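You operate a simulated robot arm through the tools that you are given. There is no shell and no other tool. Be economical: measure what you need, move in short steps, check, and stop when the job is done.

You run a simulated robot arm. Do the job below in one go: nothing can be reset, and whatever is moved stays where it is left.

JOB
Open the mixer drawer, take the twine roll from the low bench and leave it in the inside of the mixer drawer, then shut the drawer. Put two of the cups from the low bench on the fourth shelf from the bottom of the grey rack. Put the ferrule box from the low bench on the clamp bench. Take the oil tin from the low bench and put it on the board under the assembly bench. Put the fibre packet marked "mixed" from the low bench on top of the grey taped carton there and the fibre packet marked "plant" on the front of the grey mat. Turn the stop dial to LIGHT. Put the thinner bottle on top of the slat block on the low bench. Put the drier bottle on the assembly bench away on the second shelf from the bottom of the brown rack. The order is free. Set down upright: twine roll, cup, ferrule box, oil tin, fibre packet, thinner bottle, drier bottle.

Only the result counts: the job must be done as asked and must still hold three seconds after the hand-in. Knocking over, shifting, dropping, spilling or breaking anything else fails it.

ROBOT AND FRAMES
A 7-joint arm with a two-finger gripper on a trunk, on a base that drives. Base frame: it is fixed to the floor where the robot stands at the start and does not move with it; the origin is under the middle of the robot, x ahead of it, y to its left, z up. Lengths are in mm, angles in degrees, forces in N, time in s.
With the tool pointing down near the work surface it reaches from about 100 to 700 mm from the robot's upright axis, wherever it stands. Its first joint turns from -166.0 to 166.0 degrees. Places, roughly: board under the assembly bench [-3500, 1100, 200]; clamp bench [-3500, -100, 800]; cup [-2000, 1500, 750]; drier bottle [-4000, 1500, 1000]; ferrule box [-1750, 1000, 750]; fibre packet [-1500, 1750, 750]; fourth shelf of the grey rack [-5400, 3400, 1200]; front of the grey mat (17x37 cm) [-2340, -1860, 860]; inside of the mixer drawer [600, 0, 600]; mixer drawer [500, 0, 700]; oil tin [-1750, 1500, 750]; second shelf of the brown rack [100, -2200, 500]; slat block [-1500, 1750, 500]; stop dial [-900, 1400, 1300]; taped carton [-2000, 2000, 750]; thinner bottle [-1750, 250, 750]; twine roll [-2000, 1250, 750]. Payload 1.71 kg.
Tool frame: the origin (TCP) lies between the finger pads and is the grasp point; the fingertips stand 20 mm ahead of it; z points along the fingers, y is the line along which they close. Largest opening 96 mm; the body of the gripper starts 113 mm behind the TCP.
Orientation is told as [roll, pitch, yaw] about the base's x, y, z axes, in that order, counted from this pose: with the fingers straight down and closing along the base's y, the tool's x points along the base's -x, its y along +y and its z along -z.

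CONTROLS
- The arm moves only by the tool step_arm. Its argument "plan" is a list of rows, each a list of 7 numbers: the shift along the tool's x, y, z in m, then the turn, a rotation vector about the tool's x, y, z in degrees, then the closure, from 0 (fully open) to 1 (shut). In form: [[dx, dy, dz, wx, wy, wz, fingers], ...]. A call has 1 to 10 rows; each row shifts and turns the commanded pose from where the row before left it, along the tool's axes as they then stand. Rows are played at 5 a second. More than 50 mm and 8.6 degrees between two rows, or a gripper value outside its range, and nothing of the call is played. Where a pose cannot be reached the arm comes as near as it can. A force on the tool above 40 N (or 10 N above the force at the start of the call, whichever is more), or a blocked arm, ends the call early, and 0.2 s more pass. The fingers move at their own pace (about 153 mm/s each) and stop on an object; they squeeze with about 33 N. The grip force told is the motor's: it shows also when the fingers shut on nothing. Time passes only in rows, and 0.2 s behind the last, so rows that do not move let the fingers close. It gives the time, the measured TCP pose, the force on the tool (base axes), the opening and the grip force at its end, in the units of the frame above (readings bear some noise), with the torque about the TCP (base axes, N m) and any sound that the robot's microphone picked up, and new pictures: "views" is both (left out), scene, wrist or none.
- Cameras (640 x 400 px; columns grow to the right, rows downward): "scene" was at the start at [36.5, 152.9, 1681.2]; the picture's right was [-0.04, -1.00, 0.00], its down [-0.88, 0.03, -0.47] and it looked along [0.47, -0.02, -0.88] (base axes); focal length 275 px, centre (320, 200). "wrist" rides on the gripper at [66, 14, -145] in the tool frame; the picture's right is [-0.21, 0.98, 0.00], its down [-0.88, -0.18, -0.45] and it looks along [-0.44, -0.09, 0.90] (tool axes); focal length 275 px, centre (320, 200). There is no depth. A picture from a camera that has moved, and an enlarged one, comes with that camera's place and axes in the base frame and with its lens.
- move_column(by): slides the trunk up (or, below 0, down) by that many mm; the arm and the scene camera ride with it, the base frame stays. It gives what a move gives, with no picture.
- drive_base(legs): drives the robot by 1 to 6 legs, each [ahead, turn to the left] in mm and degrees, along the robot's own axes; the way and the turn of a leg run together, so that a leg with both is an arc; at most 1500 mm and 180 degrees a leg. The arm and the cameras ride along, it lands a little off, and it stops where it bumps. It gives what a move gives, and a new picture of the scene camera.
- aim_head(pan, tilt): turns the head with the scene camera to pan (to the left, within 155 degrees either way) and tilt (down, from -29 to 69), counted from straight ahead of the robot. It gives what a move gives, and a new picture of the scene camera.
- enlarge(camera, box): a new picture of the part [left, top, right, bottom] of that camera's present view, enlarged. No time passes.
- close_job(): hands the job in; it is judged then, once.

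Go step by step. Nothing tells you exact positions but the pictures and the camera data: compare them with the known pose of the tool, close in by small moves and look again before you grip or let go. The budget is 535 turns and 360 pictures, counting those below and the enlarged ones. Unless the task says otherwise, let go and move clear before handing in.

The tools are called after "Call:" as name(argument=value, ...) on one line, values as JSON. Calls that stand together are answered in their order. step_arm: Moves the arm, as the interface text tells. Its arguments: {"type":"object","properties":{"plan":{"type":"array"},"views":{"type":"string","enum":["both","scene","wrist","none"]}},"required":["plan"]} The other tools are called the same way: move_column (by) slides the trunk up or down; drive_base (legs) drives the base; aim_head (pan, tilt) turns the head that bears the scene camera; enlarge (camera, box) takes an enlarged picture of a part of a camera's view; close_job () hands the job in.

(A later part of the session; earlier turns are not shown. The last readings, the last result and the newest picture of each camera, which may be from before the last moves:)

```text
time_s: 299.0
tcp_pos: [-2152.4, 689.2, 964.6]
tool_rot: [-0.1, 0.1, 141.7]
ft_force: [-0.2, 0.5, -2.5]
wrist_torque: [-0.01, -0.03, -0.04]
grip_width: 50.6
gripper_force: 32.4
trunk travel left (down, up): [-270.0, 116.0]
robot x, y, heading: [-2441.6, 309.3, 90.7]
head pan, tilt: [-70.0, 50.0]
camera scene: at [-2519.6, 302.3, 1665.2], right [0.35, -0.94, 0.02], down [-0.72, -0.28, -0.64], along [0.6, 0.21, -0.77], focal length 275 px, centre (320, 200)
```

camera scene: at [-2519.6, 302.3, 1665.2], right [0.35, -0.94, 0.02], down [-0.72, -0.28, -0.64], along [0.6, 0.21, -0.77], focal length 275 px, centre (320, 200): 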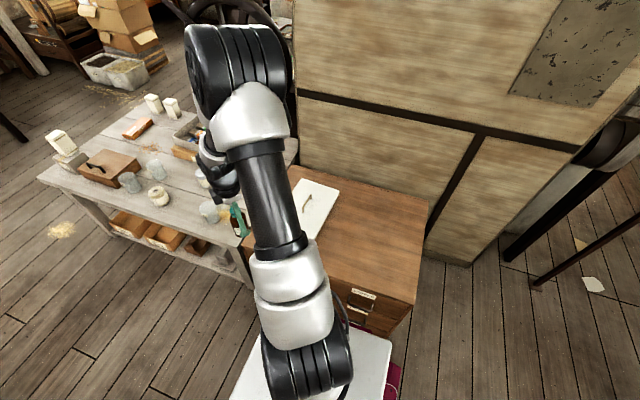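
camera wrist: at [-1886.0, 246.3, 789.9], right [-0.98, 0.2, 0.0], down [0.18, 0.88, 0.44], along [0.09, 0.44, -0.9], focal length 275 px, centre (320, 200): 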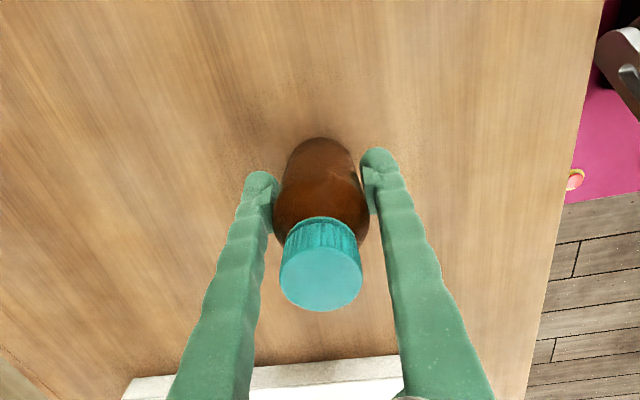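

Call:
drive_base(legs=[[1500, 0], [620, 0], [0, -91], [880, 0]])

Call:
aim_head(pan=-75, tilt=55)

```text
time_s: 319.3
tcp_pos: [-1225.4, 2164.2, 963.8]
tool_rot: [0.1, 0.0, 51.6]
ft_force: [-0.5, 0.4, -1.8]
wrist_torque: [0.01, 0.0, 0.03]
grip_width: 50.4
gripper_force: 33.0
trunk travel left (down, up): [-270.0, 116.0]
robot x, y, heading: [-1603.8, 2453.2, 0.5]
head pan, tilt: [-70.0, 50.0]
camera scene: at [-1609.5, 2533.6, 1665.2], right [-0.94, -0.35, 0.02], down [-0.28, 0.72, -0.64], along [0.21, -0.6, -0.77], focal length 275 px, centre (320, 200)
```

scene: 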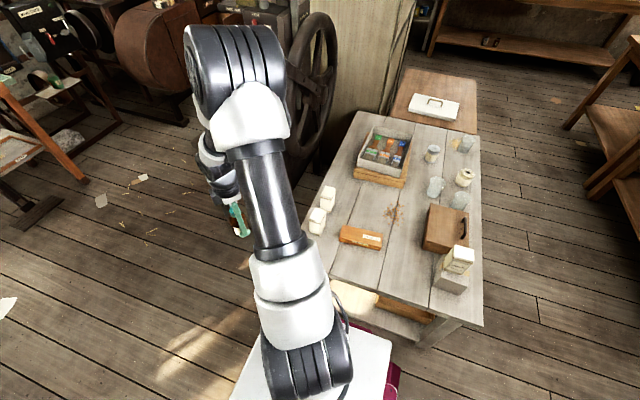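

```text
time_s: 320.0
tcp_pos: [-1239.8, 2163.7, 969.9]
tool_rot: [-0.7, -0.4, 51.6]
ft_force: [0.6, -0.3, -2.8]
wrist_torque: [-0.02, 0.0, 0.02]
grip_width: 50.5
gripper_force: 32.8
trunk travel left (down, up): [-270.0, 116.0]
robot x, y, heading: [-1607.3, 2449.6, 0.6]
head pan, tilt: [-75.0, 55.0]
camera scene: at [-1619.4, 2536.3, 1658.8], right [-0.96, -0.27, 0.02], down [-0.23, 0.79, -0.57], along [0.14, -0.55, -0.82], focal length 275 px, centre (320, 200)
```

scene: 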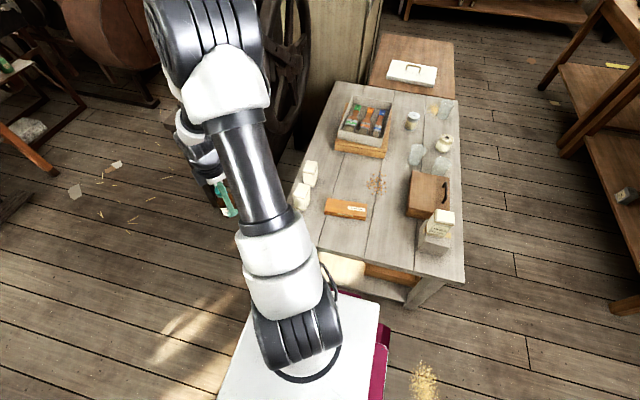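

The slat block is at about (-1569, 1859). I'll swing the bottle over it.

Call:
step_arm(plan=[[0.0444, 0.0069, 0, -0.7, 0.4, 4.8, 1], [0.0448, 0.0032, 0, 0, 0, 4.8, 1], [0.0449, -0.0006, 0, 0, 0, 4.8, 1], [0.0448, -0.0043, 0, 0, 0, 4.8, 1], [0.0442, -0.008, 0, 0, 0, 4.8, 1], [0.0433, -0.0117, 0, 0, 0, 4.8, 1], [0.0422, -0.0153, 0, 0, 0, 4.8, 1], [0.0408, -0.0188, 0, 0, 0, 4.8, 1], [0.0391, -0.0222, 0, 0, 0, 4.8, 1], [0.0371, -0.0254, 0, 0, 0, 4.8, 1]], views="both")

```text
time_s: 322.2
tcp_pos: [-1569.7, 1857.8, 967.2]
tool_rot: [0.2, -0.2, 3.5]
ft_force: [-0.2, -0.4, -2.1]
wrist_torque: [0.02, -0.03, 0.0]
grip_width: 50.3
gripper_force: 33.6
trunk travel left (down, up): [-270.0, 116.0]
robot x, y, heading: [-1602.8, 2450.7, 0.5]
head pan, tilt: [-75.0, 55.0]
camera scene: at [-1619.9, 2535.3, 1658.8], right [-0.96, -0.27, 0.01], down [-0.23, 0.79, -0.57], along [0.14, -0.55, -0.82], focal length 275 px, centre (320, 200)
camera wrist: at [-1636.4, 1865.6, 1111.9], right [0.14, 0.99, 0.0], down [0.89, -0.13, 0.45], along [0.44, -0.06, -0.9], focal length 275 px, centre (320, 200)
```

scene: 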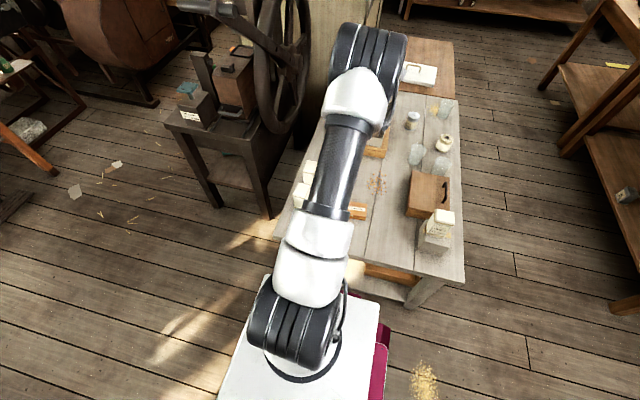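
wrist: 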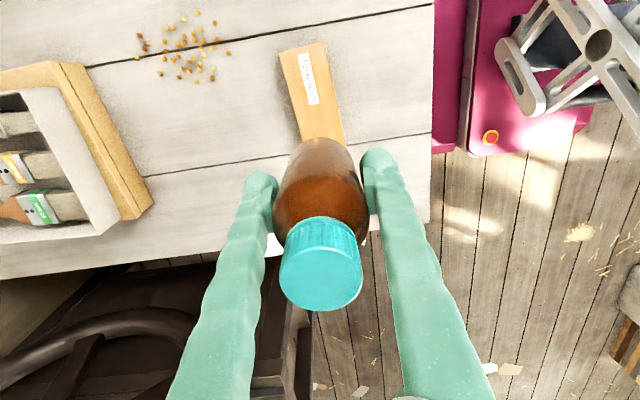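

I'm aligned over the block centre at about (-1570, 1853). I'll lower partway.

Call:
step_arm(plan=[[0, -0.004, 0.045, 0, 0, 0, 1], [0, 0, 0.045, 0, 0, 0, 1], [0, 0, 0.045, 0, 0, 0, 1], [0, 0, 0.045, 0, 0, 0, 1], [0, 0, 0.045, 0, 0, 0, 1], [0, 0, 0, 0, 0, 0, 1]], views="both")

Call:
enlarge(camera="scene", box=[280, 150, 400, 260])

```text
time_s: 323.6
tcp_pos: [-1568.4, 1853.6, 747.6]
tool_rot: [0.2, 0.0, 3.6]
ft_force: [-0.8, 0.2, -2.1]
wrist_torque: [0.01, 0.05, 0.01]
grip_width: 50.7
gripper_force: 33.1
trunk travel left (down, up): [-270.0, 116.0]
robot x, y, heading: [-1605.5, 2447.7, 0.8]
head pan, tilt: [-75.0, 55.0]
camera scene: at [-1618.4, 2536.1, 1658.9], right [-0.96, -0.27, 0.02], down [-0.23, 0.79, -0.57], along [0.14, -0.55, -0.82], focal length 275 px, centre (320, 200)
camera wrist: at [-1634.5, 1862.2, 892.2], right [0.14, 0.99, 0.0], down [0.89, -0.13, 0.44], along [0.44, -0.06, -0.9], focal length 275 px, centre (320, 200)
```

scene: 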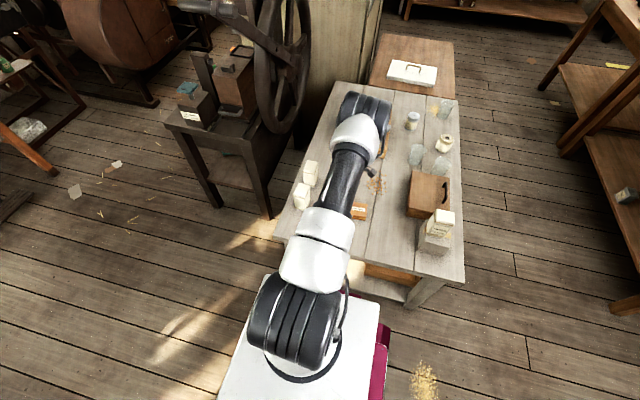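
wrist: 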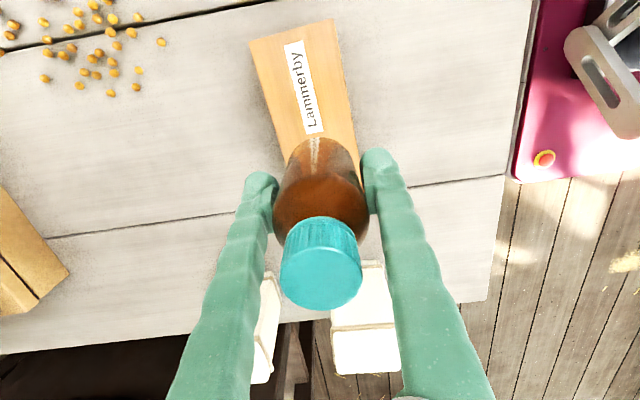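

```text
3.64 times, centred on (340, 205) of scene
camera zoom: at [-1618.4, 2536.1, 1658.9], right [-0.96, -0.27, 0.02], down [-0.23, 0.79, -0.57], along [0.14, -0.55, -0.82], focal length 998 px, centre (247, 182)
```

zoom: 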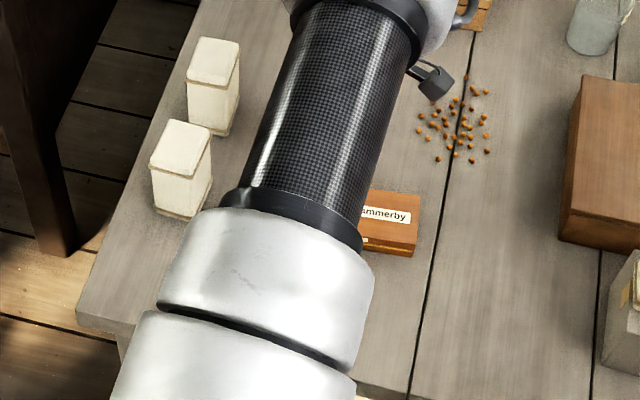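

The block spans y≈1814 to 1887 here, so I'm centred. I'll lower gently to contact.

Call:
step_arm(plan=[[0, -0.002, 0.03, 0, 0, 0, 1], [0, 0, 0.02, 0, 0, 0, 1], [0, 0, 0.006, 0, 0, 0, 1], [0, 0, 0, 0, 0, 0, 1]], views="none")

```text
time_s: 324.6
tcp_pos: [-1568.2, 1852.7, 689.4]
tool_rot: [0.1, 0.1, 3.7]
ft_force: [-0.7, -0.5, -2.1]
wrist_torque: [0.01, 0.0, -0.03]
grip_width: 50.7
gripper_force: 32.8
trunk travel left (down, up): [-270.0, 116.0]
robot x, y, heading: [-1608.4, 2452.3, 0.4]
head pan, tilt: [-75.0, 55.0]
```

Call:
step_arm(plan=[[0, 0, 0.004, 0, 0, 0, 1], [0, 0, 0.003, 0, 0, 0, 1], [0, 0, 0, 0, 0, 0, 1]], views="none")

```text
time_s: 325.4
tcp_pos: [-1568.4, 1854.1, 682.7]
tool_rot: [0.1, 0.0, 3.6]
ft_force: [1.0, 0.6, -2.2]
wrist_torque: [0.02, 0.01, 0.02]
grip_width: 50.7
gripper_force: 32.9
trunk travel left (down, up): [-270.0, 116.0]
robot x, y, heading: [-1606.0, 2451.5, 0.6]
head pan, tilt: [-75.0, 55.0]
```

Call:
step_arm(plan=[[0, 0, 0.003, 0, 0, 0, 1], [0, 0, 0.002, 0, 0, 0, 1], [0, 0, 0, 0, 0, 0, 1]], views="none")

```text
time_s: 326.2
tcp_pos: [-1568.4, 1853.2, 676.3]
tool_rot: [0.1, 0.0, 3.6]
ft_force: [-0.4, 0.9, 2.3]
wrist_torque: [-0.04, 0.02, 0.01]
grip_width: 50.7
gripper_force: 33.0
trunk travel left (down, up): [-270.0, 116.0]
robot x, y, heading: [-1607.4, 2451.6, 0.6]
head pan, tilt: [-75.0, 55.0]
```

Light contact. I'll release and rise.

Call:
step_arm(plan=[[0, 0, 0.0005, 0, 0, 0, 1], [0, 0, 0, 0, 0, 0, 0.3], [0, 0, 0, 0, 0, 0, 0], [0, 0, -0.04, 0, 0, 0, 0], [0, 0, -0.045, 0, 0, 0, 0], [0, 0, -0.045, 0, 0, 0, 0], [0, 0, -0.045, 0, 0, 0, 0], [0, 0, -0.045, 0, 0, 0, 0]], views="both")

```text
time_s: 328.0
tcp_pos: [-1570.0, 1856.5, 895.7]
tool_rot: [0.1, 0.0, 3.6]
ft_force: [0.0, -0.2, 0.2]
wrist_torque: [0.01, 0.03, -0.02]
grip_width: 96.0
gripper_force: 0.1
trunk travel left (down, up): [-270.0, 116.0]
robot x, y, heading: [-1605.8, 2451.6, 0.6]
head pan, tilt: [-75.0, 55.0]
camera scene: at [-1618.4, 2536.9, 1658.8], right [-0.96, -0.27, 0.02], down [-0.23, 0.79, -0.57], along [0.14, -0.55, -0.82], focal length 275 px, centre (320, 200)
camera wrist: at [-1637.0, 1864.5, 1041.1], right [0.14, 0.99, 0.0], down [0.89, -0.13, 0.44], along [0.44, -0.06, -0.9], focal length 275 px, centre (320, 200)
```

scene: 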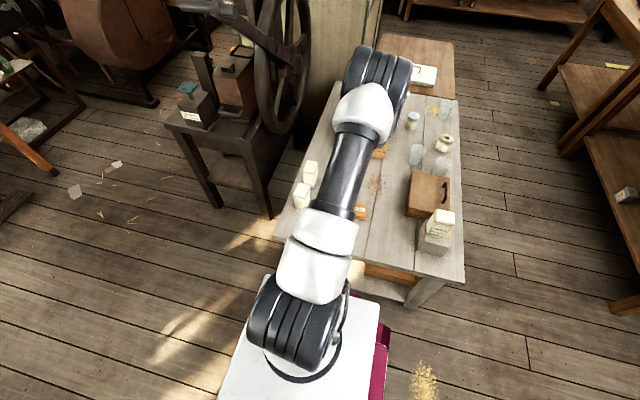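
wrist: 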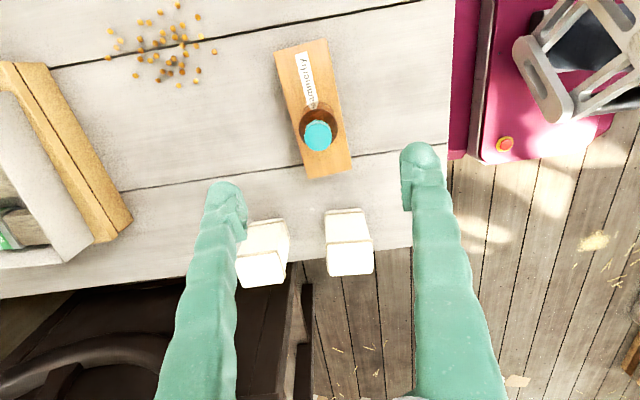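

The thinner bottle stands on the slat block. I'll swing the arm forward and go back into the aisle for the twine, reading the two unlabelled packets on the way.

Call:
step_arm(plan=[[-0.044, 0.012, -0.01, 0, 0, -4.5, 0], [-0.044, 0.012, -0.01, 0, 0, -4.5, 0], [-0.044, 0.012, -0.01, 0, 0, -4.5, 0], [-0.044, 0.012, -0.01, 0, 0, -4.6, 0], [-0.044, 0.012, 0, 0, 0, -4.8, 0], [-0.044, 0.01, 0, 0, 0, -5, 0], [-0.044, 0.006, 0, 0, 0, -5, 0], [-0.044, 0.002, 0, 0, 0, -5, 0], [-0.044, 0.002, 0, 0, 0, -5, 0], [-0.044, 0.002, 0, 0, 0, -5, 0]], views="none")

Call:
step_arm(plan=[[-0.043, 0.002, 0, 0, 0, -5, 0], [-0.043, 0.002, 0, 0, 0, -5, 0], [-0.043, 0.002, 0, 0, 0, -5, 0], [-0.043, 0.002, 0, 0, 0, -5, 0], [-0.043, 0.002, 0, 0, 0, -5, 0], [-0.043, 0.002, 0, 0, 0, -5, 0], [-0.043, 0.002, 0, 0, 0, -5, 0], [-0.043, 0.002, 0, 0, 0, -5, 0], [-0.043, 0.002, 0, 0, 0, -5, 0], [-0.043, 0.002, 0, 0, 0, -5, 0]], views="none")

Call:
drive_base(legs=[[-870, 0], [0, -90.5], [1140, 0]])

Call:
aim_head(pan=110, tilt=40)

```text
time_s: 330.2
tcp_pos: [-1202.8, 2108.6, 936.2]
tool_rot: [0.0, 0.1, 51.6]
ft_force: [0.9, 0.4, 0.0]
wrist_torque: [-0.01, 0.01, 0.0]
grip_width: 95.9
gripper_force: 0.1
trunk travel left (down, up): [-270.0, 116.0]
robot x, y, heading: [-1602.5, 2449.2, 0.6]
head pan, tilt: [-75.0, 55.0]
```

```text
time_s: 332.4
tcp_pos: [-1112.0, 2517.0, 937.9]
tool_rot: [-0.1, -0.1, 101.7]
ft_force: [-0.5, -0.1, -0.1]
wrist_torque: [0.02, 0.02, -0.01]
grip_width: 96.2
gripper_force: 0.1
trunk travel left (down, up): [-270.0, 116.0]
robot x, y, heading: [-1605.2, 2451.4, 0.4]
head pan, tilt: [-75.0, 55.0]
```

```text
time_s: 347.7
tcp_pos: [-2387.9, 801.8, 936.4]
tool_rot: [-0.1, -0.1, 12.4]
ft_force: [1.1, 0.4, -0.5]
wrist_torque: [0.02, 0.03, 0.02]
grip_width: 95.7
gripper_force: 0.1
trunk travel left (down, up): [-270.0, 116.0]
robot x, y, heading: [-2455.6, 1297.4, -88.8]
head pan, tilt: [-75.0, 55.0]
camera scene: at [-2370.5, 1312.3, 1658.8], right [-0.28, 0.96, 0.02], down [0.79, 0.24, -0.57], along [-0.55, -0.15, -0.82], focal length 275 px, centre (320, 200)
```

scene: 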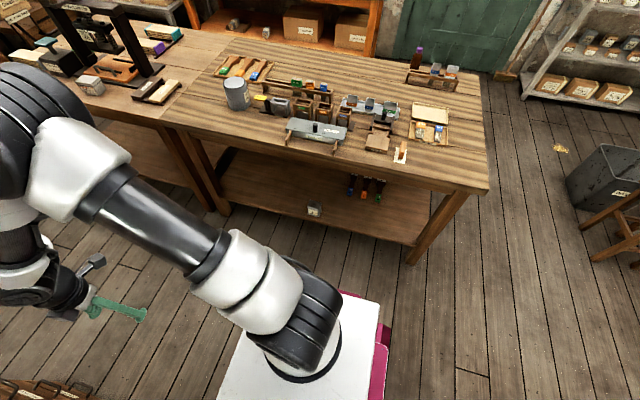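

```text
time_s: 350.5
tcp_pos: [-2386.7, 814.6, 945.6]
tool_rot: [-0.9, 0.1, 12.3]
ft_force: [0.9, 0.7, -0.3]
wrist_torque: [-0.01, -0.01, 0.02]
grip_width: 96.1
gripper_force: 0.1
trunk travel left (down, up): [-270.0, 116.0]
robot x, y, heading: [-2460.2, 1293.4, -88.8]
head pan, tilt: [110.0, 40.0]
camera scene: at [-2222.1, 1363.5, 1680.3], right [0.36, -0.93, -0.02], down [-0.6, -0.22, -0.77], along [0.71, 0.29, -0.64], focal length 275 px, centre (320, 200)
```

scene: 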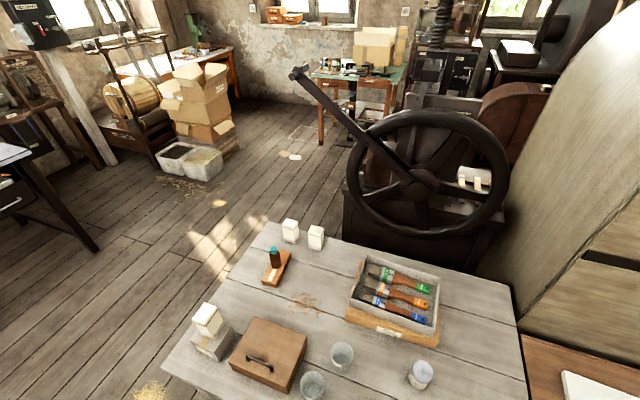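

Call:
enlarge(camera="scene", box=[260, 205, 350, 265])

Call:
aim_head(pan=70, tilt=60)

```text
6.67 times, centred on (305, 235) of scene
camera zoom: at [-2222.1, 1363.5, 1680.3], right [0.36, -0.93, -0.02], down [-0.6, -0.22, -0.77], along [0.71, 0.29, -0.64], focal length 1831 px, centre (420, -33)
```

zoom: 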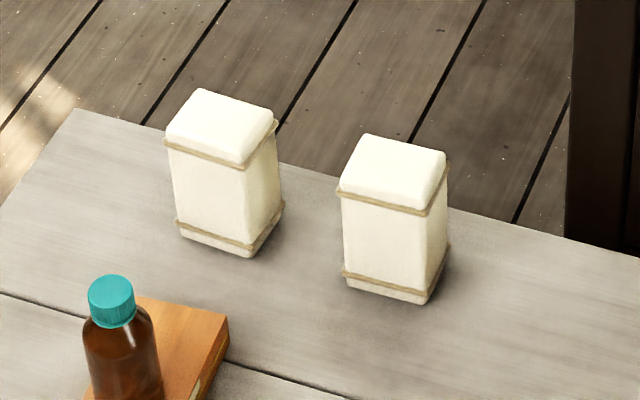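

```text
time_s: 351.5
tcp_pos: [-2387.2, 816.1, 943.6]
tool_rot: [-0.8, 0.0, 12.3]
ft_force: [0.2, 0.9, -0.3]
wrist_torque: [-0.01, -0.02, 0.01]
grip_width: 96.0
gripper_force: 0.1
trunk travel left (down, up): [-270.0, 116.0]
robot x, y, heading: [-2460.0, 1300.0, -88.6]
head pan, tilt: [70.0, 60.0]
camera scene: at [-2238.1, 1311.9, 1652.7], right [-0.32, -0.95, -0.02], down [-0.82, 0.29, -0.5], along [0.47, -0.15, -0.87], focal length 275 px, centre (320, 200)
```

scene: 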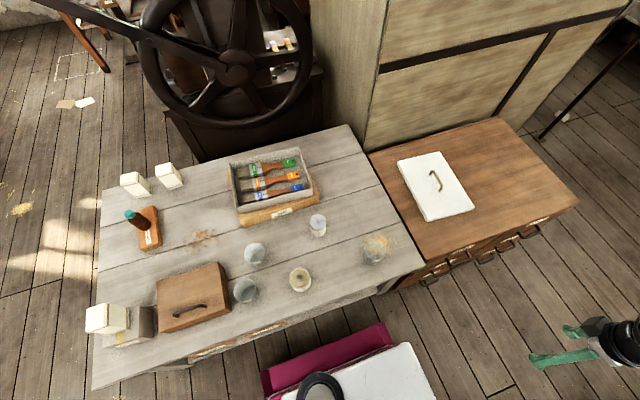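

Both packets are blank on their south and west faces, so I'll check from the other side later. Now for the twine at about (-1975, 1314): I'll swing the arm over it.

Call:
step_arm(plan=[[-0.0443, -0.001, 0, -0.8, 0, -5.2, 0], [-0.0443, -0.001, 0, 0, 0, -5.2, 0], [-0.0443, -0.001, 0, 0, 0, -5.2, 0], [-0.0443, -0.001, 0, 0, 0, -5.2, 0], [-0.0443, -0.001, 0, 0, 0, -5.2, 0], [-0.0443, -0.001, 0, 0, 0, -5.2, 0], [-0.0443, -0.001, 0, 0, 0, -5.2, 0], [-0.0443, -0.001, 0, 0, 0, -5.2, 0], [-0.0443, -0.001, 0, 0, 0, -5.2, 0]], views="none")

Call:
step_arm(plan=[[-0.0443, -0.001, 0, 0, 0, -5.2, 0], [-0.0443, -0.001, 0, 0, 0, -5.2, 0], [-0.0443, -0.001, 0, 0, 0, -5.2, 0], [-0.0443, -0.001, 0, 0, 0, -5.2, 0], [-0.0443, -0.001, 0, 0, 0, -5.2, 0], [-0.0443, -0.001, 0, 0, 0, -5.2, 0], [-0.0443, -0.001, 0, 0, 0, -5.2, 0], [-0.0443, -0.001, 0, 0, 0, -5.2, 0], [0, 0, 0.04, 0, 0, 0, 0]], views="wrist")

```text
time_s: 353.5
tcp_pos: [-2056.7, 1025.4, 945.6]
tool_rot: [0.0, 0.1, 59.3]
ft_force: [-0.3, 0.1, 0.2]
wrist_torque: [-0.02, 0.0, 0.02]
grip_width: 95.8
gripper_force: 0.1
trunk travel left (down, up): [-270.0, 116.0]
robot x, y, heading: [-2454.3, 1297.4, -88.3]
head pan, tilt: [70.0, 60.0]
```

```text
time_s: 355.5
tcp_pos: [-1974.3, 1355.8, 900.9]
tool_rot: [0.1, 0.1, 100.8]
ft_force: [-0.4, -0.1, 0.1]
wrist_torque: [0.03, 0.01, 0.01]
grip_width: 96.3
gripper_force: 0.1
trunk travel left (down, up): [-270.0, 116.0]
robot x, y, heading: [-2459.3, 1296.9, -88.9]
head pan, tilt: [70.0, 60.0]
camera wrist: at [-1975.3, 1288.5, 1046.4], right [-1.0, 0.02, 0.0], down [0.02, 0.9, 0.44], along [0.01, 0.44, -0.9], focal length 275 px, centre (320, 200)
```

wrist: 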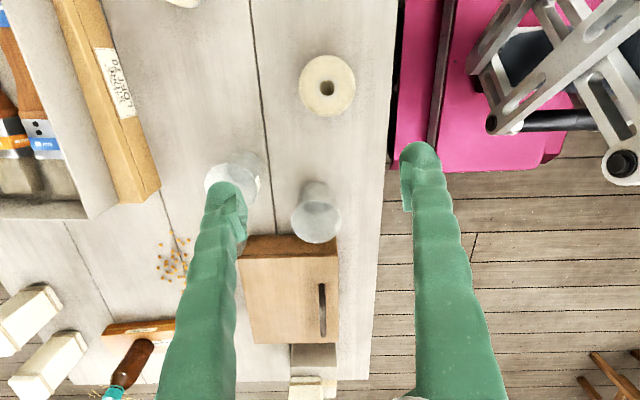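

The twine top is at about (-1984, 1311). I'll centre over it and descend partway.

Call:
step_arm(plan=[[0.0413, 0.018, 0, 0, 0, 0, 0], [0, 0, 0.045, 0, 0, 0, 0], [0, 0, 0.045, 0, 0, 0, 0], [0, 0, 0.045, 0, 0, 0, 0], [0, 0, 0.045, 0, 0, 0, 0], [0, 0, 0, 0, 0, 0, 0]], views="wrist")

```text
time_s: 356.9
tcp_pos: [-1985.6, 1314.4, 721.8]
tool_rot: [0.0, 0.1, 100.8]
ft_force: [-0.4, 0.2, -0.3]
wrist_torque: [-0.01, -0.02, -0.01]
grip_width: 96.1
gripper_force: 0.1
trunk travel left (down, up): [-270.0, 116.0]
robot x, y, heading: [-2456.5, 1295.9, -88.7]
head pan, tilt: [70.0, 60.0]
camera wrist: at [-1986.4, 1247.2, 867.8], right [-1.0, 0.02, 0.0], down [0.02, 0.9, 0.44], along [0.01, 0.44, -0.9], focal length 275 px, centre (320, 200)
```

wrist: 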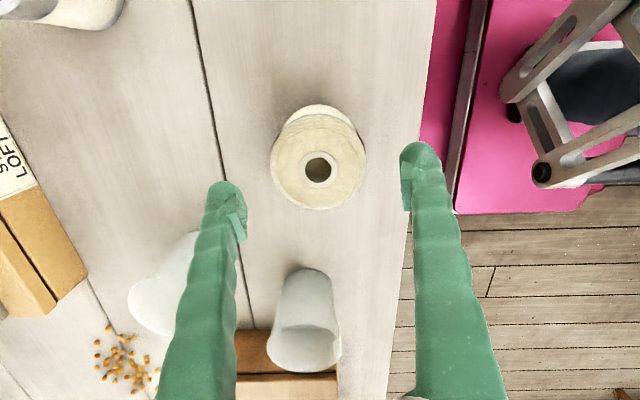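

It's centred. I'll descend and grip.

Call:
step_arm(plan=[[0, 0, 0.045, 0, 0, 0, 0], [0, 0, 0.042, 0, 0, 0, 0], [0, 0, 0, 0, 0, 0, 0.2], [0, 0, 0, 0, 0, 0, 1], [0, 0, 0, 0, 0, 0, 1], [0, 0, 0, 0, 0, 0, 1]], views="wrist")

```text
time_s: 358.3
tcp_pos: [-1984.2, 1314.2, 637.4]
tool_rot: [0.0, 0.1, 100.8]
ft_force: [-2.0, 3.0, 16.4]
wrist_torque: [-0.05, 0.06, 0.03]
grip_width: 84.7
gripper_force: 33.0
trunk travel left (down, up): [-270.0, 116.0]
robot x, y, heading: [-2459.5, 1295.2, -88.8]
head pan, tilt: [70.0, 60.0]
camera wrist: at [-1985.8, 1246.6, 781.9], right [-1.0, 0.02, 0.0], down [0.02, 0.9, 0.44], along [0.01, 0.44, -0.9], focal length 275 px, centre (320, 200)
```

wrist: 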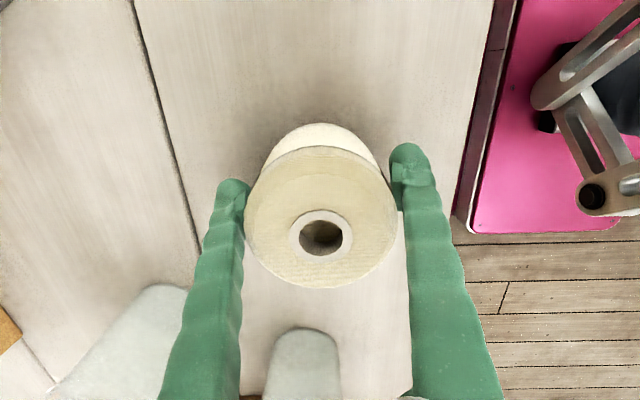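

Gripped at 85 mm. I'll lift and check.

Call:
step_arm(plan=[[0, 0, -0.02, 0, 0, 0, 1], [0, 0, -0.04, 0, 0, 0, 1], [0, 0, -0.045, 0, 0, 0, 1], [0, 0, -0.045, 0, 0, 0, 1], [0, 0, -0.045, 0, 0, 0, 1], [0, 0, -0.045, 0, 0, 0, 1]], views="wrist")

```text
time_s: 359.7
tcp_pos: [-1983.6, 1312.8, 876.7]
tool_rot: [0.0, 0.2, 100.9]
ft_force: [0.2, 0.1, -1.1]
wrist_torque: [0.02, 0.0, 0.02]
grip_width: 84.8
gripper_force: 33.0
trunk travel left (down, up): [-270.0, 116.0]
robot x, y, heading: [-2453.0, 1295.6, -88.8]
head pan, tilt: [70.0, 60.0]
camera wrist: at [-1985.0, 1246.3, 1021.6], right [-1.0, 0.02, 0.0], down [0.02, 0.9, 0.44], along [0.01, 0.44, -0.9], focal length 275 px, centre (320, 200)
```

wrist: 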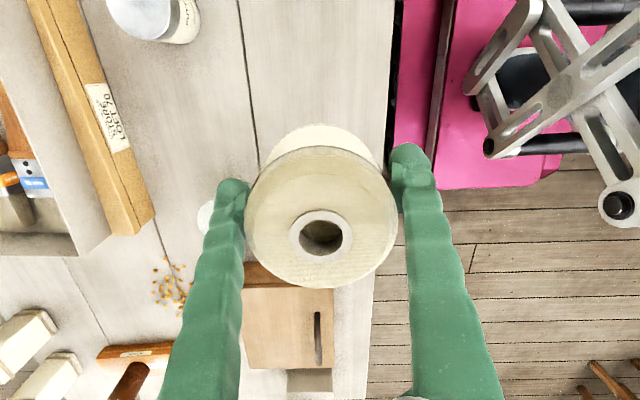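

The twine is secure. I'll raise it, swing to the robot's front, then drive to the mixer drawer.

Call:
step_arm(plan=[[0, 0, -0.04, 0, 0, 0, 1], [0.0443, 0, -0.02, 0, 0, 5.2, 1], [0.0443, 0, 0, 0, 0, 5.2, 1], [0.0443, 0, 0, 0, 0, 5.2, 1], [0.0443, 0, 0, 0, 0, 5.2, 1], [0.0443, 0, 0, 0, 0, 5.2, 1], [0.0443, 0, 0, 0, 0, 5.2, 1], [0.0443, 0, 0, 0, 0, 5.2, 1], [0.0443, 0, 0, 0, 0, 5.2, 1], [0.0443, 0, 0, 0, 0, 5.2, 1]], views="none")

Call:
step_arm(plan=[[0.0443, 0, 0, 0, 0, 5.2, 1], [0.0443, 0, 0, 0, 0, 5.2, 1], [0.0443, 0, 0, 0, 0, 5.2, 1], [0.0443, 0, 0, 0, 0, 5.2, 1], [0.0443, 0, 0, 0, 0, 5.2, 1], [0.0443, 0, 0, 0, 0, 5.2, 1], [0.0443, 0, 0, 0, 0, 5.2, 1], [0.0443, 0, 0, 0, 0, 5.2, 1]], views="none")

Call:
drive_base(legs=[[-1170, 0], [0, 89], [1200, 0]])

Call:
aim_head(pan=-110, tilt=35)

```text
time_s: 361.9
tcp_pos: [-2052.3, 930.3, 935.1]
tool_rot: [0.0, 0.0, 53.9]
ft_force: [0.1, 0.3, -0.7]
wrist_torque: [0.01, -0.04, -0.01]
grip_width: 84.7
gripper_force: 33.3
trunk travel left (down, up): [-270.0, 116.0]
robot x, y, heading: [-2459.9, 1297.1, -88.6]
head pan, tilt: [70.0, 60.0]
```

```text
time_s: 363.7
tcp_pos: [-2332.4, 726.8, 938.2]
tool_rot: [-0.1, 0.0, 12.3]
ft_force: [-0.4, 0.3, -1.2]
wrist_torque: [0.02, -0.01, 0.01]
grip_width: 84.5
gripper_force: 33.4
trunk travel left (down, up): [-270.0, 116.0]
robot x, y, heading: [-2459.9, 1293.4, -88.6]
head pan, tilt: [70.0, 60.0]
```

```text
time_s: 380.8
tcp_pos: [-724.7, 2648.4, 938.4]
tool_rot: [-0.1, 0.0, 102.9]
ft_force: [0.5, -0.2, -1.1]
wrist_torque: [-0.01, 0.0, 0.01]
grip_width: 84.6
gripper_force: 32.8
trunk travel left (down, up): [-270.0, 116.0]
robot x, y, heading: [-1296.2, 2513.3, 1.7]
head pan, tilt: [70.0, 60.0]
camera scene: at [-1306.5, 2734.7, 1652.7], right [0.95, -0.31, -0.02], down [-0.28, -0.82, -0.49], along [0.14, 0.47, -0.87], focal length 275 px, centre (320, 200)
```

scene: 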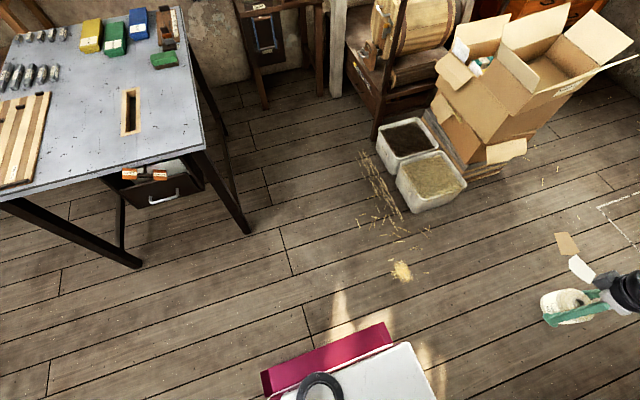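

```text
time_s: 383.5
tcp_pos: [-739.7, 2649.5, 946.5]
tool_rot: [-0.9, 0.2, 102.9]
ft_force: [-0.5, -0.3, -1.8]
wrist_torque: [-0.02, 0.01, 0.01]
grip_width: 84.7
gripper_force: 33.4
trunk travel left (down, up): [-270.0, 116.0]
robot x, y, heading: [-1291.8, 2513.7, 1.6]
head pan, tilt: [-110.0, 35.0]
camera scene: at [-1355.0, 2587.8, 1687.9], right [-0.95, 0.31, 0.02], down [0.17, 0.54, -0.82], along [-0.27, -0.78, -0.57], focal length 275 px, centre (320, 200)
```

scene: 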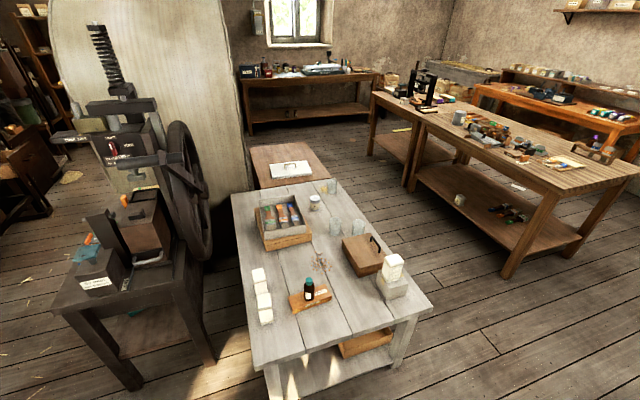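

Call:
drive_base(legs=[[0, -1.7], [620, 0]])

Call:
aim_head(pan=-130, tilt=35)

```text
time_s: 387.5
tcp_pos: [-118.3, 2629.5, 945.0]
tool_rot: [-0.9, 0.2, 101.1]
ft_force: [0.3, -0.6, -1.1]
wrist_torque: [0.02, 0.04, -0.02]
grip_width: 84.4
gripper_force: 33.0
trunk travel left (down, up): [-270.0, 116.0]
robot x, y, heading: [-679.9, 2516.1, -0.0]
head pan, tilt: [-110.0, 35.0]
camera scene: at [-735.4, 2589.7, 1687.9], right [-0.94, 0.34, 0.02], down [0.18, 0.54, -0.82], along [-0.29, -0.77, -0.57], focal length 275 px, centre (320, 200)
```

scene: 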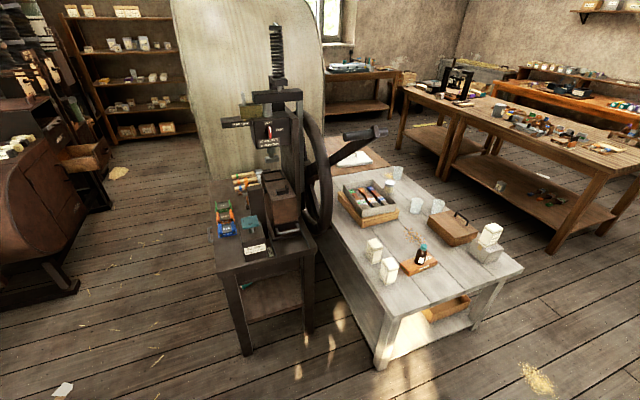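

```text
time_s: 388.4
tcp_pos: [-132.7, 2628.5, 954.4]
tool_rot: [-1.7, 0.2, 101.0]
ft_force: [0.4, -0.2, -1.6]
wrist_torque: [-0.02, 0.05, -0.01]
grip_width: 84.6
gripper_force: 33.7
trunk travel left (down, up): [-270.0, 116.0]
robot x, y, heading: [-674.7, 2518.2, -0.3]
head pan, tilt: [-130.0, 35.0]
camera scene: at [-761.7, 2605.0, 1688.4], right [-0.76, 0.64, 0.01], down [0.36, 0.44, -0.83], along [-0.54, -0.63, -0.56], focal length 275 px, centre (320, 200)
```

scene: 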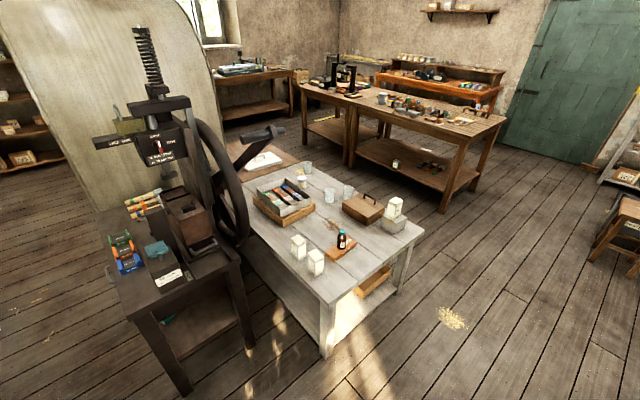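

Call:
enlarge(camera="scene", box=[280, 225, 340, 285])

```text
6.67 times, centred on (310, 255) of scene
camera zoom: at [-761.7, 2605.0, 1688.4], right [-0.76, 0.64, 0.01], down [0.36, 0.44, -0.83], along [-0.54, -0.63, -0.56], focal length 1831 px, centre (387, -167)
```

zoom: 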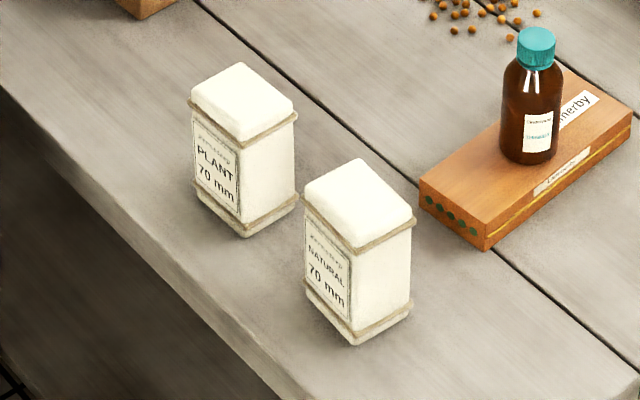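

PLANT is the southern packet of the pair. Now I'll take the twine to the drawer: pull the hand in a little and drive down the aisle.

Call:
step_arm(plan=[[0, 0.035, 0, -1.7, 0, 0, 1], [0, 0.035, 0, 0, 0, 0, 1]], views="none")

Call:
drive_base(legs=[[490, 0], [0, -90], [1250, 0]])

Call:
aim_head(pan=30, tilt=40)

```text
time_s: 389.0
tcp_pos: [-202.8, 2614.6, 954.2]
tool_rot: [-0.1, 0.3, 100.9]
ft_force: [-0.4, -0.4, -0.6]
wrist_torque: [0.01, -0.04, 0.01]
grip_width: 84.7
gripper_force: 33.0
trunk travel left (down, up): [-270.0, 116.0]
robot x, y, heading: [-675.9, 2512.0, -0.0]
head pan, tilt: [-130.0, 35.0]
```

```text
time_s: 403.0
tcp_pos: [-75.4, 783.0, 953.9]
tool_rot: [0.1, 0.2, 11.1]
ft_force: [0.8, 0.2, -1.5]
wrist_torque: [0.01, 0.02, 0.0]
grip_width: 84.9
gripper_force: 33.0
trunk travel left (down, up): [-270.0, 116.0]
robot x, y, heading: [-174.3, 1256.6, -89.7]
head pan, tilt: [-130.0, 35.0]
camera scene: at [-85.1, 1346.8, 1688.4], right [0.64, 0.77, 0.01], down [0.44, -0.35, -0.83], along [-0.63, 0.54, -0.56], focal length 275 px, centre (320, 200)
```

scene: 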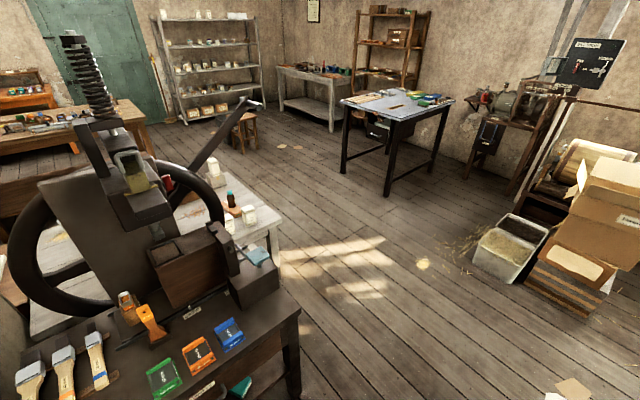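

```text
time_s: 405.4
tcp_pos: [-74.8, 797.8, 960.3]
tool_rot: [-1.0, 0.5, 11.1]
ft_force: [0.0, 0.3, -1.1]
wrist_torque: [0.0, -0.01, 0.01]
grip_width: 84.6
gripper_force: 32.8
trunk travel left (down, up): [-270.0, 116.0]
robot x, y, heading: [-176.6, 1257.6, -90.1]
head pan, tilt: [30.0, 40.0]
camera scene: at [25.2, 1217.5, 1678.6], right [-0.87, -0.5, -0.01], down [-0.32, 0.57, -0.76], along [0.38, -0.65, -0.65], focal length 275 px, centre (320, 200)
```

scene: 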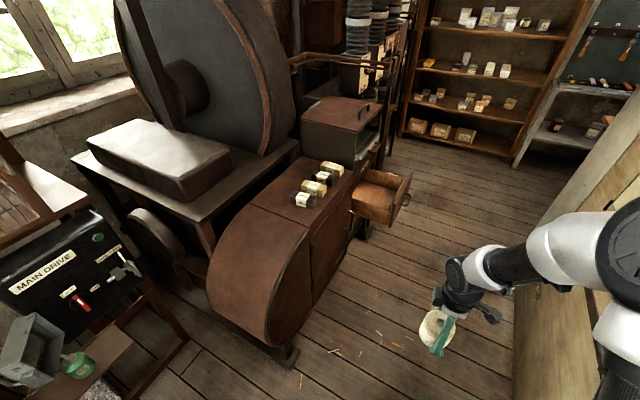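

Call:
drive_base(legs=[[1245, 0], [0, 90]])

Call:
aim_head(pan=5, tilt=55)

Call:
step_arm(plan=[[0, 0, 0, -1, 0, 0, 1]], views="wrist")

```text
time_s: 416.8
tcp_pos: [293.9, 119.8, 961.3]
tool_rot: [-0.9, 0.6, 102.5]
ft_force: [0.0, 0.5, -1.4]
wrist_torque: [0.0, 0.02, -0.03]
grip_width: 84.7
gripper_force: 33.1
trunk travel left (down, up): [-270.0, 116.0]
robot x, y, heading: [-163.5, 2.7, 1.7]
head pan, tilt: [30.0, 40.0]
camera scene: at [-124.8, 202.7, 1678.6], right [0.52, -0.85, -0.01], down [-0.56, -0.34, -0.76], along [0.64, 0.4, -0.65], focal length 275 px, centre (320, 200)
```

scene: 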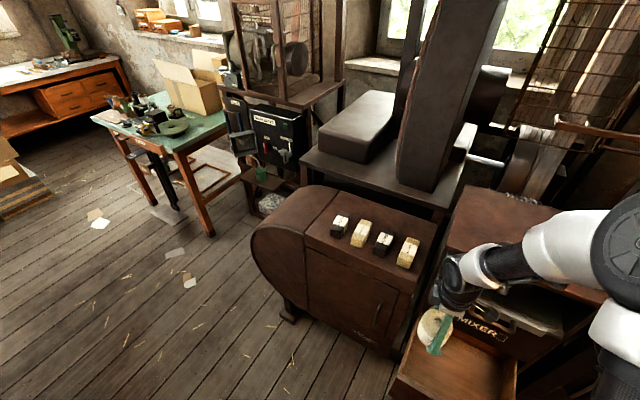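

```text
time_s: 417.6
tcp_pos: [279.6, 119.0, 968.1]
tool_rot: [-1.8, 0.6, 102.4]
ft_force: [0.0, -0.3, -1.5]
wrist_torque: [-0.02, -0.01, 0.01]
grip_width: 84.8
gripper_force: 32.3
trunk travel left (down, up): [-270.0, 116.0]
robot x, y, heading: [-165.5, 4.9, 1.7]
head pan, tilt: [5.0, 55.0]
camera scene: at [-125.6, 166.7, 1657.9], right [0.12, -0.99, 0.0], down [-0.82, -0.09, -0.56], along [0.56, 0.07, -0.83], focal length 275 px, centre (320, 200)
```

scene: 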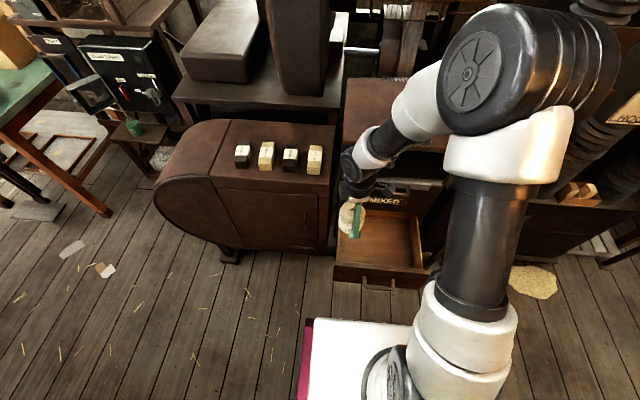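

```text
time_s: 418.0
tcp_pos: [280.0, 120.9, 967.8]
tool_rot: [-0.8, 0.6, 102.5]
ft_force: [-0.7, 0.6, -1.5]
wrist_torque: [0.03, 0.02, -0.01]
grip_width: 84.6
gripper_force: 33.3
trunk travel left (down, up): [-270.0, 116.0]
robot x, y, heading: [-162.8, 1.3, 1.4]
head pan, tilt: [5.0, 55.0]
camera wrist: at [278.5, 54.3, 1113.7], right [-1.0, -0.01, -0.02], down [-0.02, 0.9, 0.44], along [0.01, 0.44, -0.9], focal length 275 px, centre (320, 200)
```

wrist: 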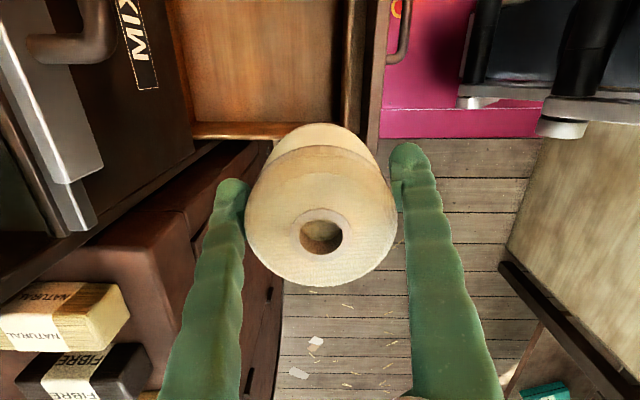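

I'll rotate the hand 90° so the fingers open sideways inside the drawer, then centre over it.

Call:
step_arm(plan=[[0, 0, 0, -0.8, 0, 8.5, 1], [0, 0, 0, 0, 0, 8.5, 1], [0, 0, 0, 0, 0, 8.5, 1], [0, 0, 0, 0, 0, 8.5, 1], [0, 0, 0, 0, 0, 8.5, 1], [0, 0, 0, 0, 0, 8.5, 1], [0, 0, 0, 0, 0, 8.5, 1], [0, 0, 0, 0, 0, 8.5, 1], [0, 0, 0, 0, 0, 8.5, 1], [0, 0, 0, 0, 0, 8.5, 1]], views="none")

Call:
step_arm(plan=[[0, -0.045, 0, 0, 0, 8.5, 1], [-0.025, -0.04, 0, 0, 0, 8, 1], [-0.025, -0.035, 0, 0, 0, 0, 1], [0, 0, 0, 0, 0, 0, 1]], views="both")

```text
time_s: 420.2
tcp_pos: [278.8, 120.5, 968.4]
tool_rot: [-0.5, 0.0, 17.5]
ft_force: [-0.8, -0.1, -1.9]
wrist_torque: [0.0, -0.02, -0.01]
grip_width: 84.6
gripper_force: 32.7
trunk travel left (down, up): [-270.0, 116.0]
robot x, y, heading: [-161.0, 4.6, 1.7]
head pan, tilt: [5.0, 55.0]
```

```text
time_s: 421.2
tcp_pos: [345.8, 6.5, 968.2]
tool_rot: [-0.5, 0.2, 1.0]
ft_force: [-15.3, -1.5, -3.2]
wrist_torque: [-0.08, 0.35, 0.11]
grip_width: 84.6
gripper_force: 32.6
trunk travel left (down, up): [-270.0, 116.0]
robot x, y, heading: [-161.7, 5.6, 1.5]
head pan, tilt: [5.0, 55.0]
camera scene: at [-127.9, 165.8, 1658.0], right [0.11, -0.99, 0.0], down [-0.82, -0.09, -0.56], along [0.56, 0.07, -0.83], focal length 275 px, centre (320, 200)
camera wrist: at [281.6, 19.9, 1113.5], right [0.19, 0.98, -0.01], down [0.88, -0.17, 0.44], along [0.43, -0.09, -0.9], focal length 275 px, centre (320, 200)
```

scene: 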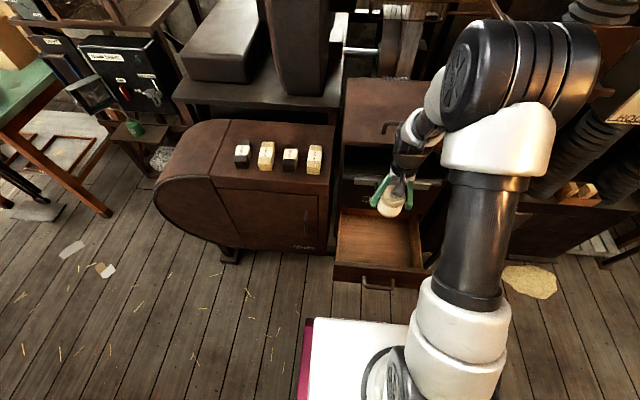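
wrist: 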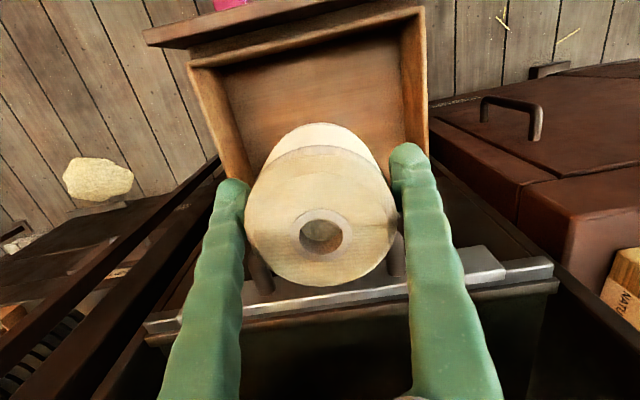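

The twine touched the tray handle. I'll back off 35 mm, then lower into the drawer.

Call:
step_arm(plan=[[0.034, 0, 0, 0, 0, 0, 1], [0, 0, 0.045, 0, 0, 0, 1], [0, 0, 0.045, 0, 0, 0, 1], [0, 0, 0.045, 0, 0, 0, 1], [0, 0, 0, 0, 0, 0, 1]], views="both")

```text
time_s: 422.4
tcp_pos: [313.2, 5.8, 835.4]
tool_rot: [-0.6, -0.1, 1.0]
ft_force: [-0.6, -1.1, -1.8]
wrist_torque: [0.0, -0.02, -0.01]
grip_width: 85.0
gripper_force: 32.7
trunk travel left (down, up): [-270.0, 116.0]
robot x, y, heading: [-162.8, 4.3, 1.6]
head pan, tilt: [5.0, 55.0]
camera scene: at [-127.0, 166.3, 1658.0], right [0.11, -0.99, 0.0], down [-0.82, -0.09, -0.56], along [0.56, 0.07, -0.83], focal length 275 px, centre (320, 200)
camera wrist: at [248.1, 19.1, 980.9], right [0.19, 0.98, -0.01], down [0.88, -0.16, 0.45], along [0.44, -0.09, -0.89], focal length 275 px, centre (320, 200)
```

scene: 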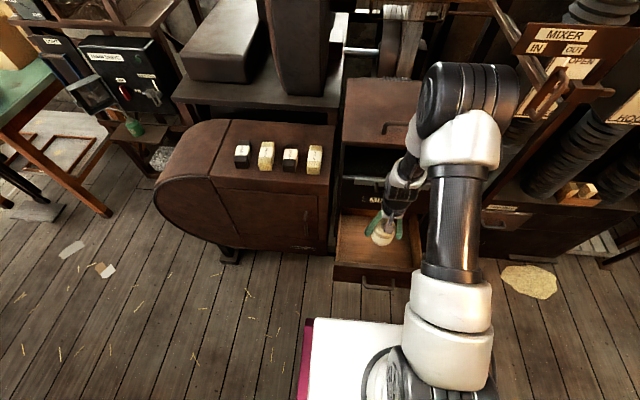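
wrist: 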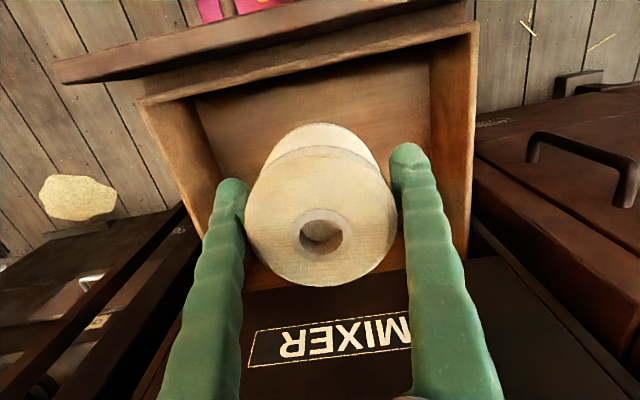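

Call:
step_arm(plan=[[0, 0, 0.045, -0.6, 0, 0, 1], [0, 0, 0.04, 0, 0, 0, 1], [0, 0, 0, 0, 0, 0, 1]], views="wrist")

```text
time_s: 423.2
tcp_pos: [315.5, 4.3, 750.0]
tool_rot: [0.0, -0.1, 1.1]
ft_force: [0.2, -0.5, -1.3]
wrist_torque: [0.02, -0.01, -0.02]
grip_width: 84.6
gripper_force: 33.0
trunk travel left (down, up): [-270.0, 116.0]
robot x, y, heading: [-160.4, 4.3, 1.5]
head pan, tilt: [5.0, 55.0]
camera wrist: at [249.8, 17.2, 895.8], right [0.19, 0.98, 0.0], down [0.88, -0.17, 0.45], along [0.44, -0.08, -0.89], focal length 275 px, centre (320, 200)
```

wrist: 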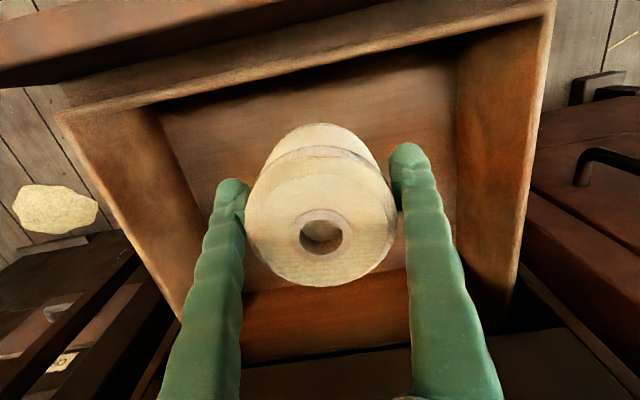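

Call:
step_arm(plan=[[0, 0, 0.012, 0, 0, 0, 1], [0, 0, 0.012, 0, 0, 0, 1], [0, 0, 0, 0, 0, 0, 1]], views="none")

Call:
step_arm(plan=[[0, 0, 0.008, 0, 0, 0, 1], [0, 0, 0, 0, 0, 0, 1]], views="none")

```text
time_s: 424.0
tcp_pos: [315.8, 4.3, 726.7]
tool_rot: [0.0, 0.0, 1.0]
ft_force: [0.2, -0.2, -1.0]
wrist_torque: [0.01, 0.0, -0.03]
grip_width: 84.4
gripper_force: 32.7
trunk travel left (down, up): [-270.0, 116.0]
robot x, y, heading: [-165.7, 3.2, 1.6]
head pan, tilt: [5.0, 55.0]
```

```text
time_s: 424.6
tcp_pos: [316.2, 4.8, 719.1]
tool_rot: [0.1, -0.2, 1.0]
ft_force: [-0.4, 0.2, -1.5]
wrist_torque: [-0.01, -0.01, 0.03]
grip_width: 84.9
gripper_force: 33.4
trunk travel left (down, up): [-270.0, 116.0]
robot x, y, heading: [-162.7, 4.1, 1.5]
head pan, tilt: [5.0, 55.0]
```

Call:
step_arm(plan=[[0, 0, 0.008, 0, 0, 0, 1], [0, 0, 0.006, 0, 0, 0, 1], [0, 0, 0, 0, 0, 0, 1]], views="wrist")

```text
time_s: 425.4
tcp_pos: [315.7, 4.8, 703.7]
tool_rot: [-0.1, -0.1, 1.1]
ft_force: [-0.5, 0.5, -1.3]
wrist_torque: [0.01, -0.01, -0.01]
grip_width: 84.6
gripper_force: 33.1
trunk travel left (down, up): [-270.0, 116.0]
robot x, y, heading: [-167.5, 6.4, 1.6]
head pan, tilt: [5.0, 55.0]
camera wrist: at [250.5, 17.4, 848.6], right [0.19, 0.98, 0.0], down [0.88, -0.17, 0.45], along [0.44, -0.08, -0.9], focal length 275 px, centre (320, 200)
```

wrist: 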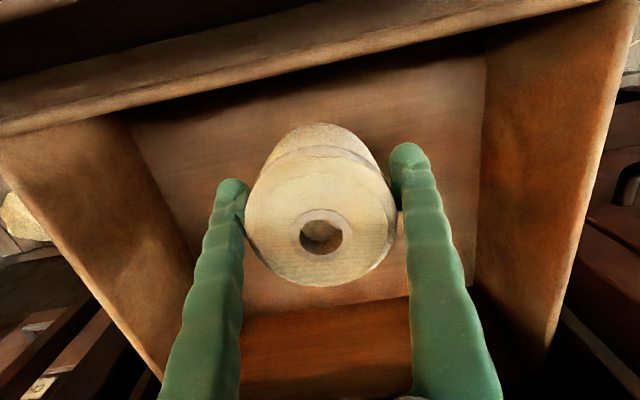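

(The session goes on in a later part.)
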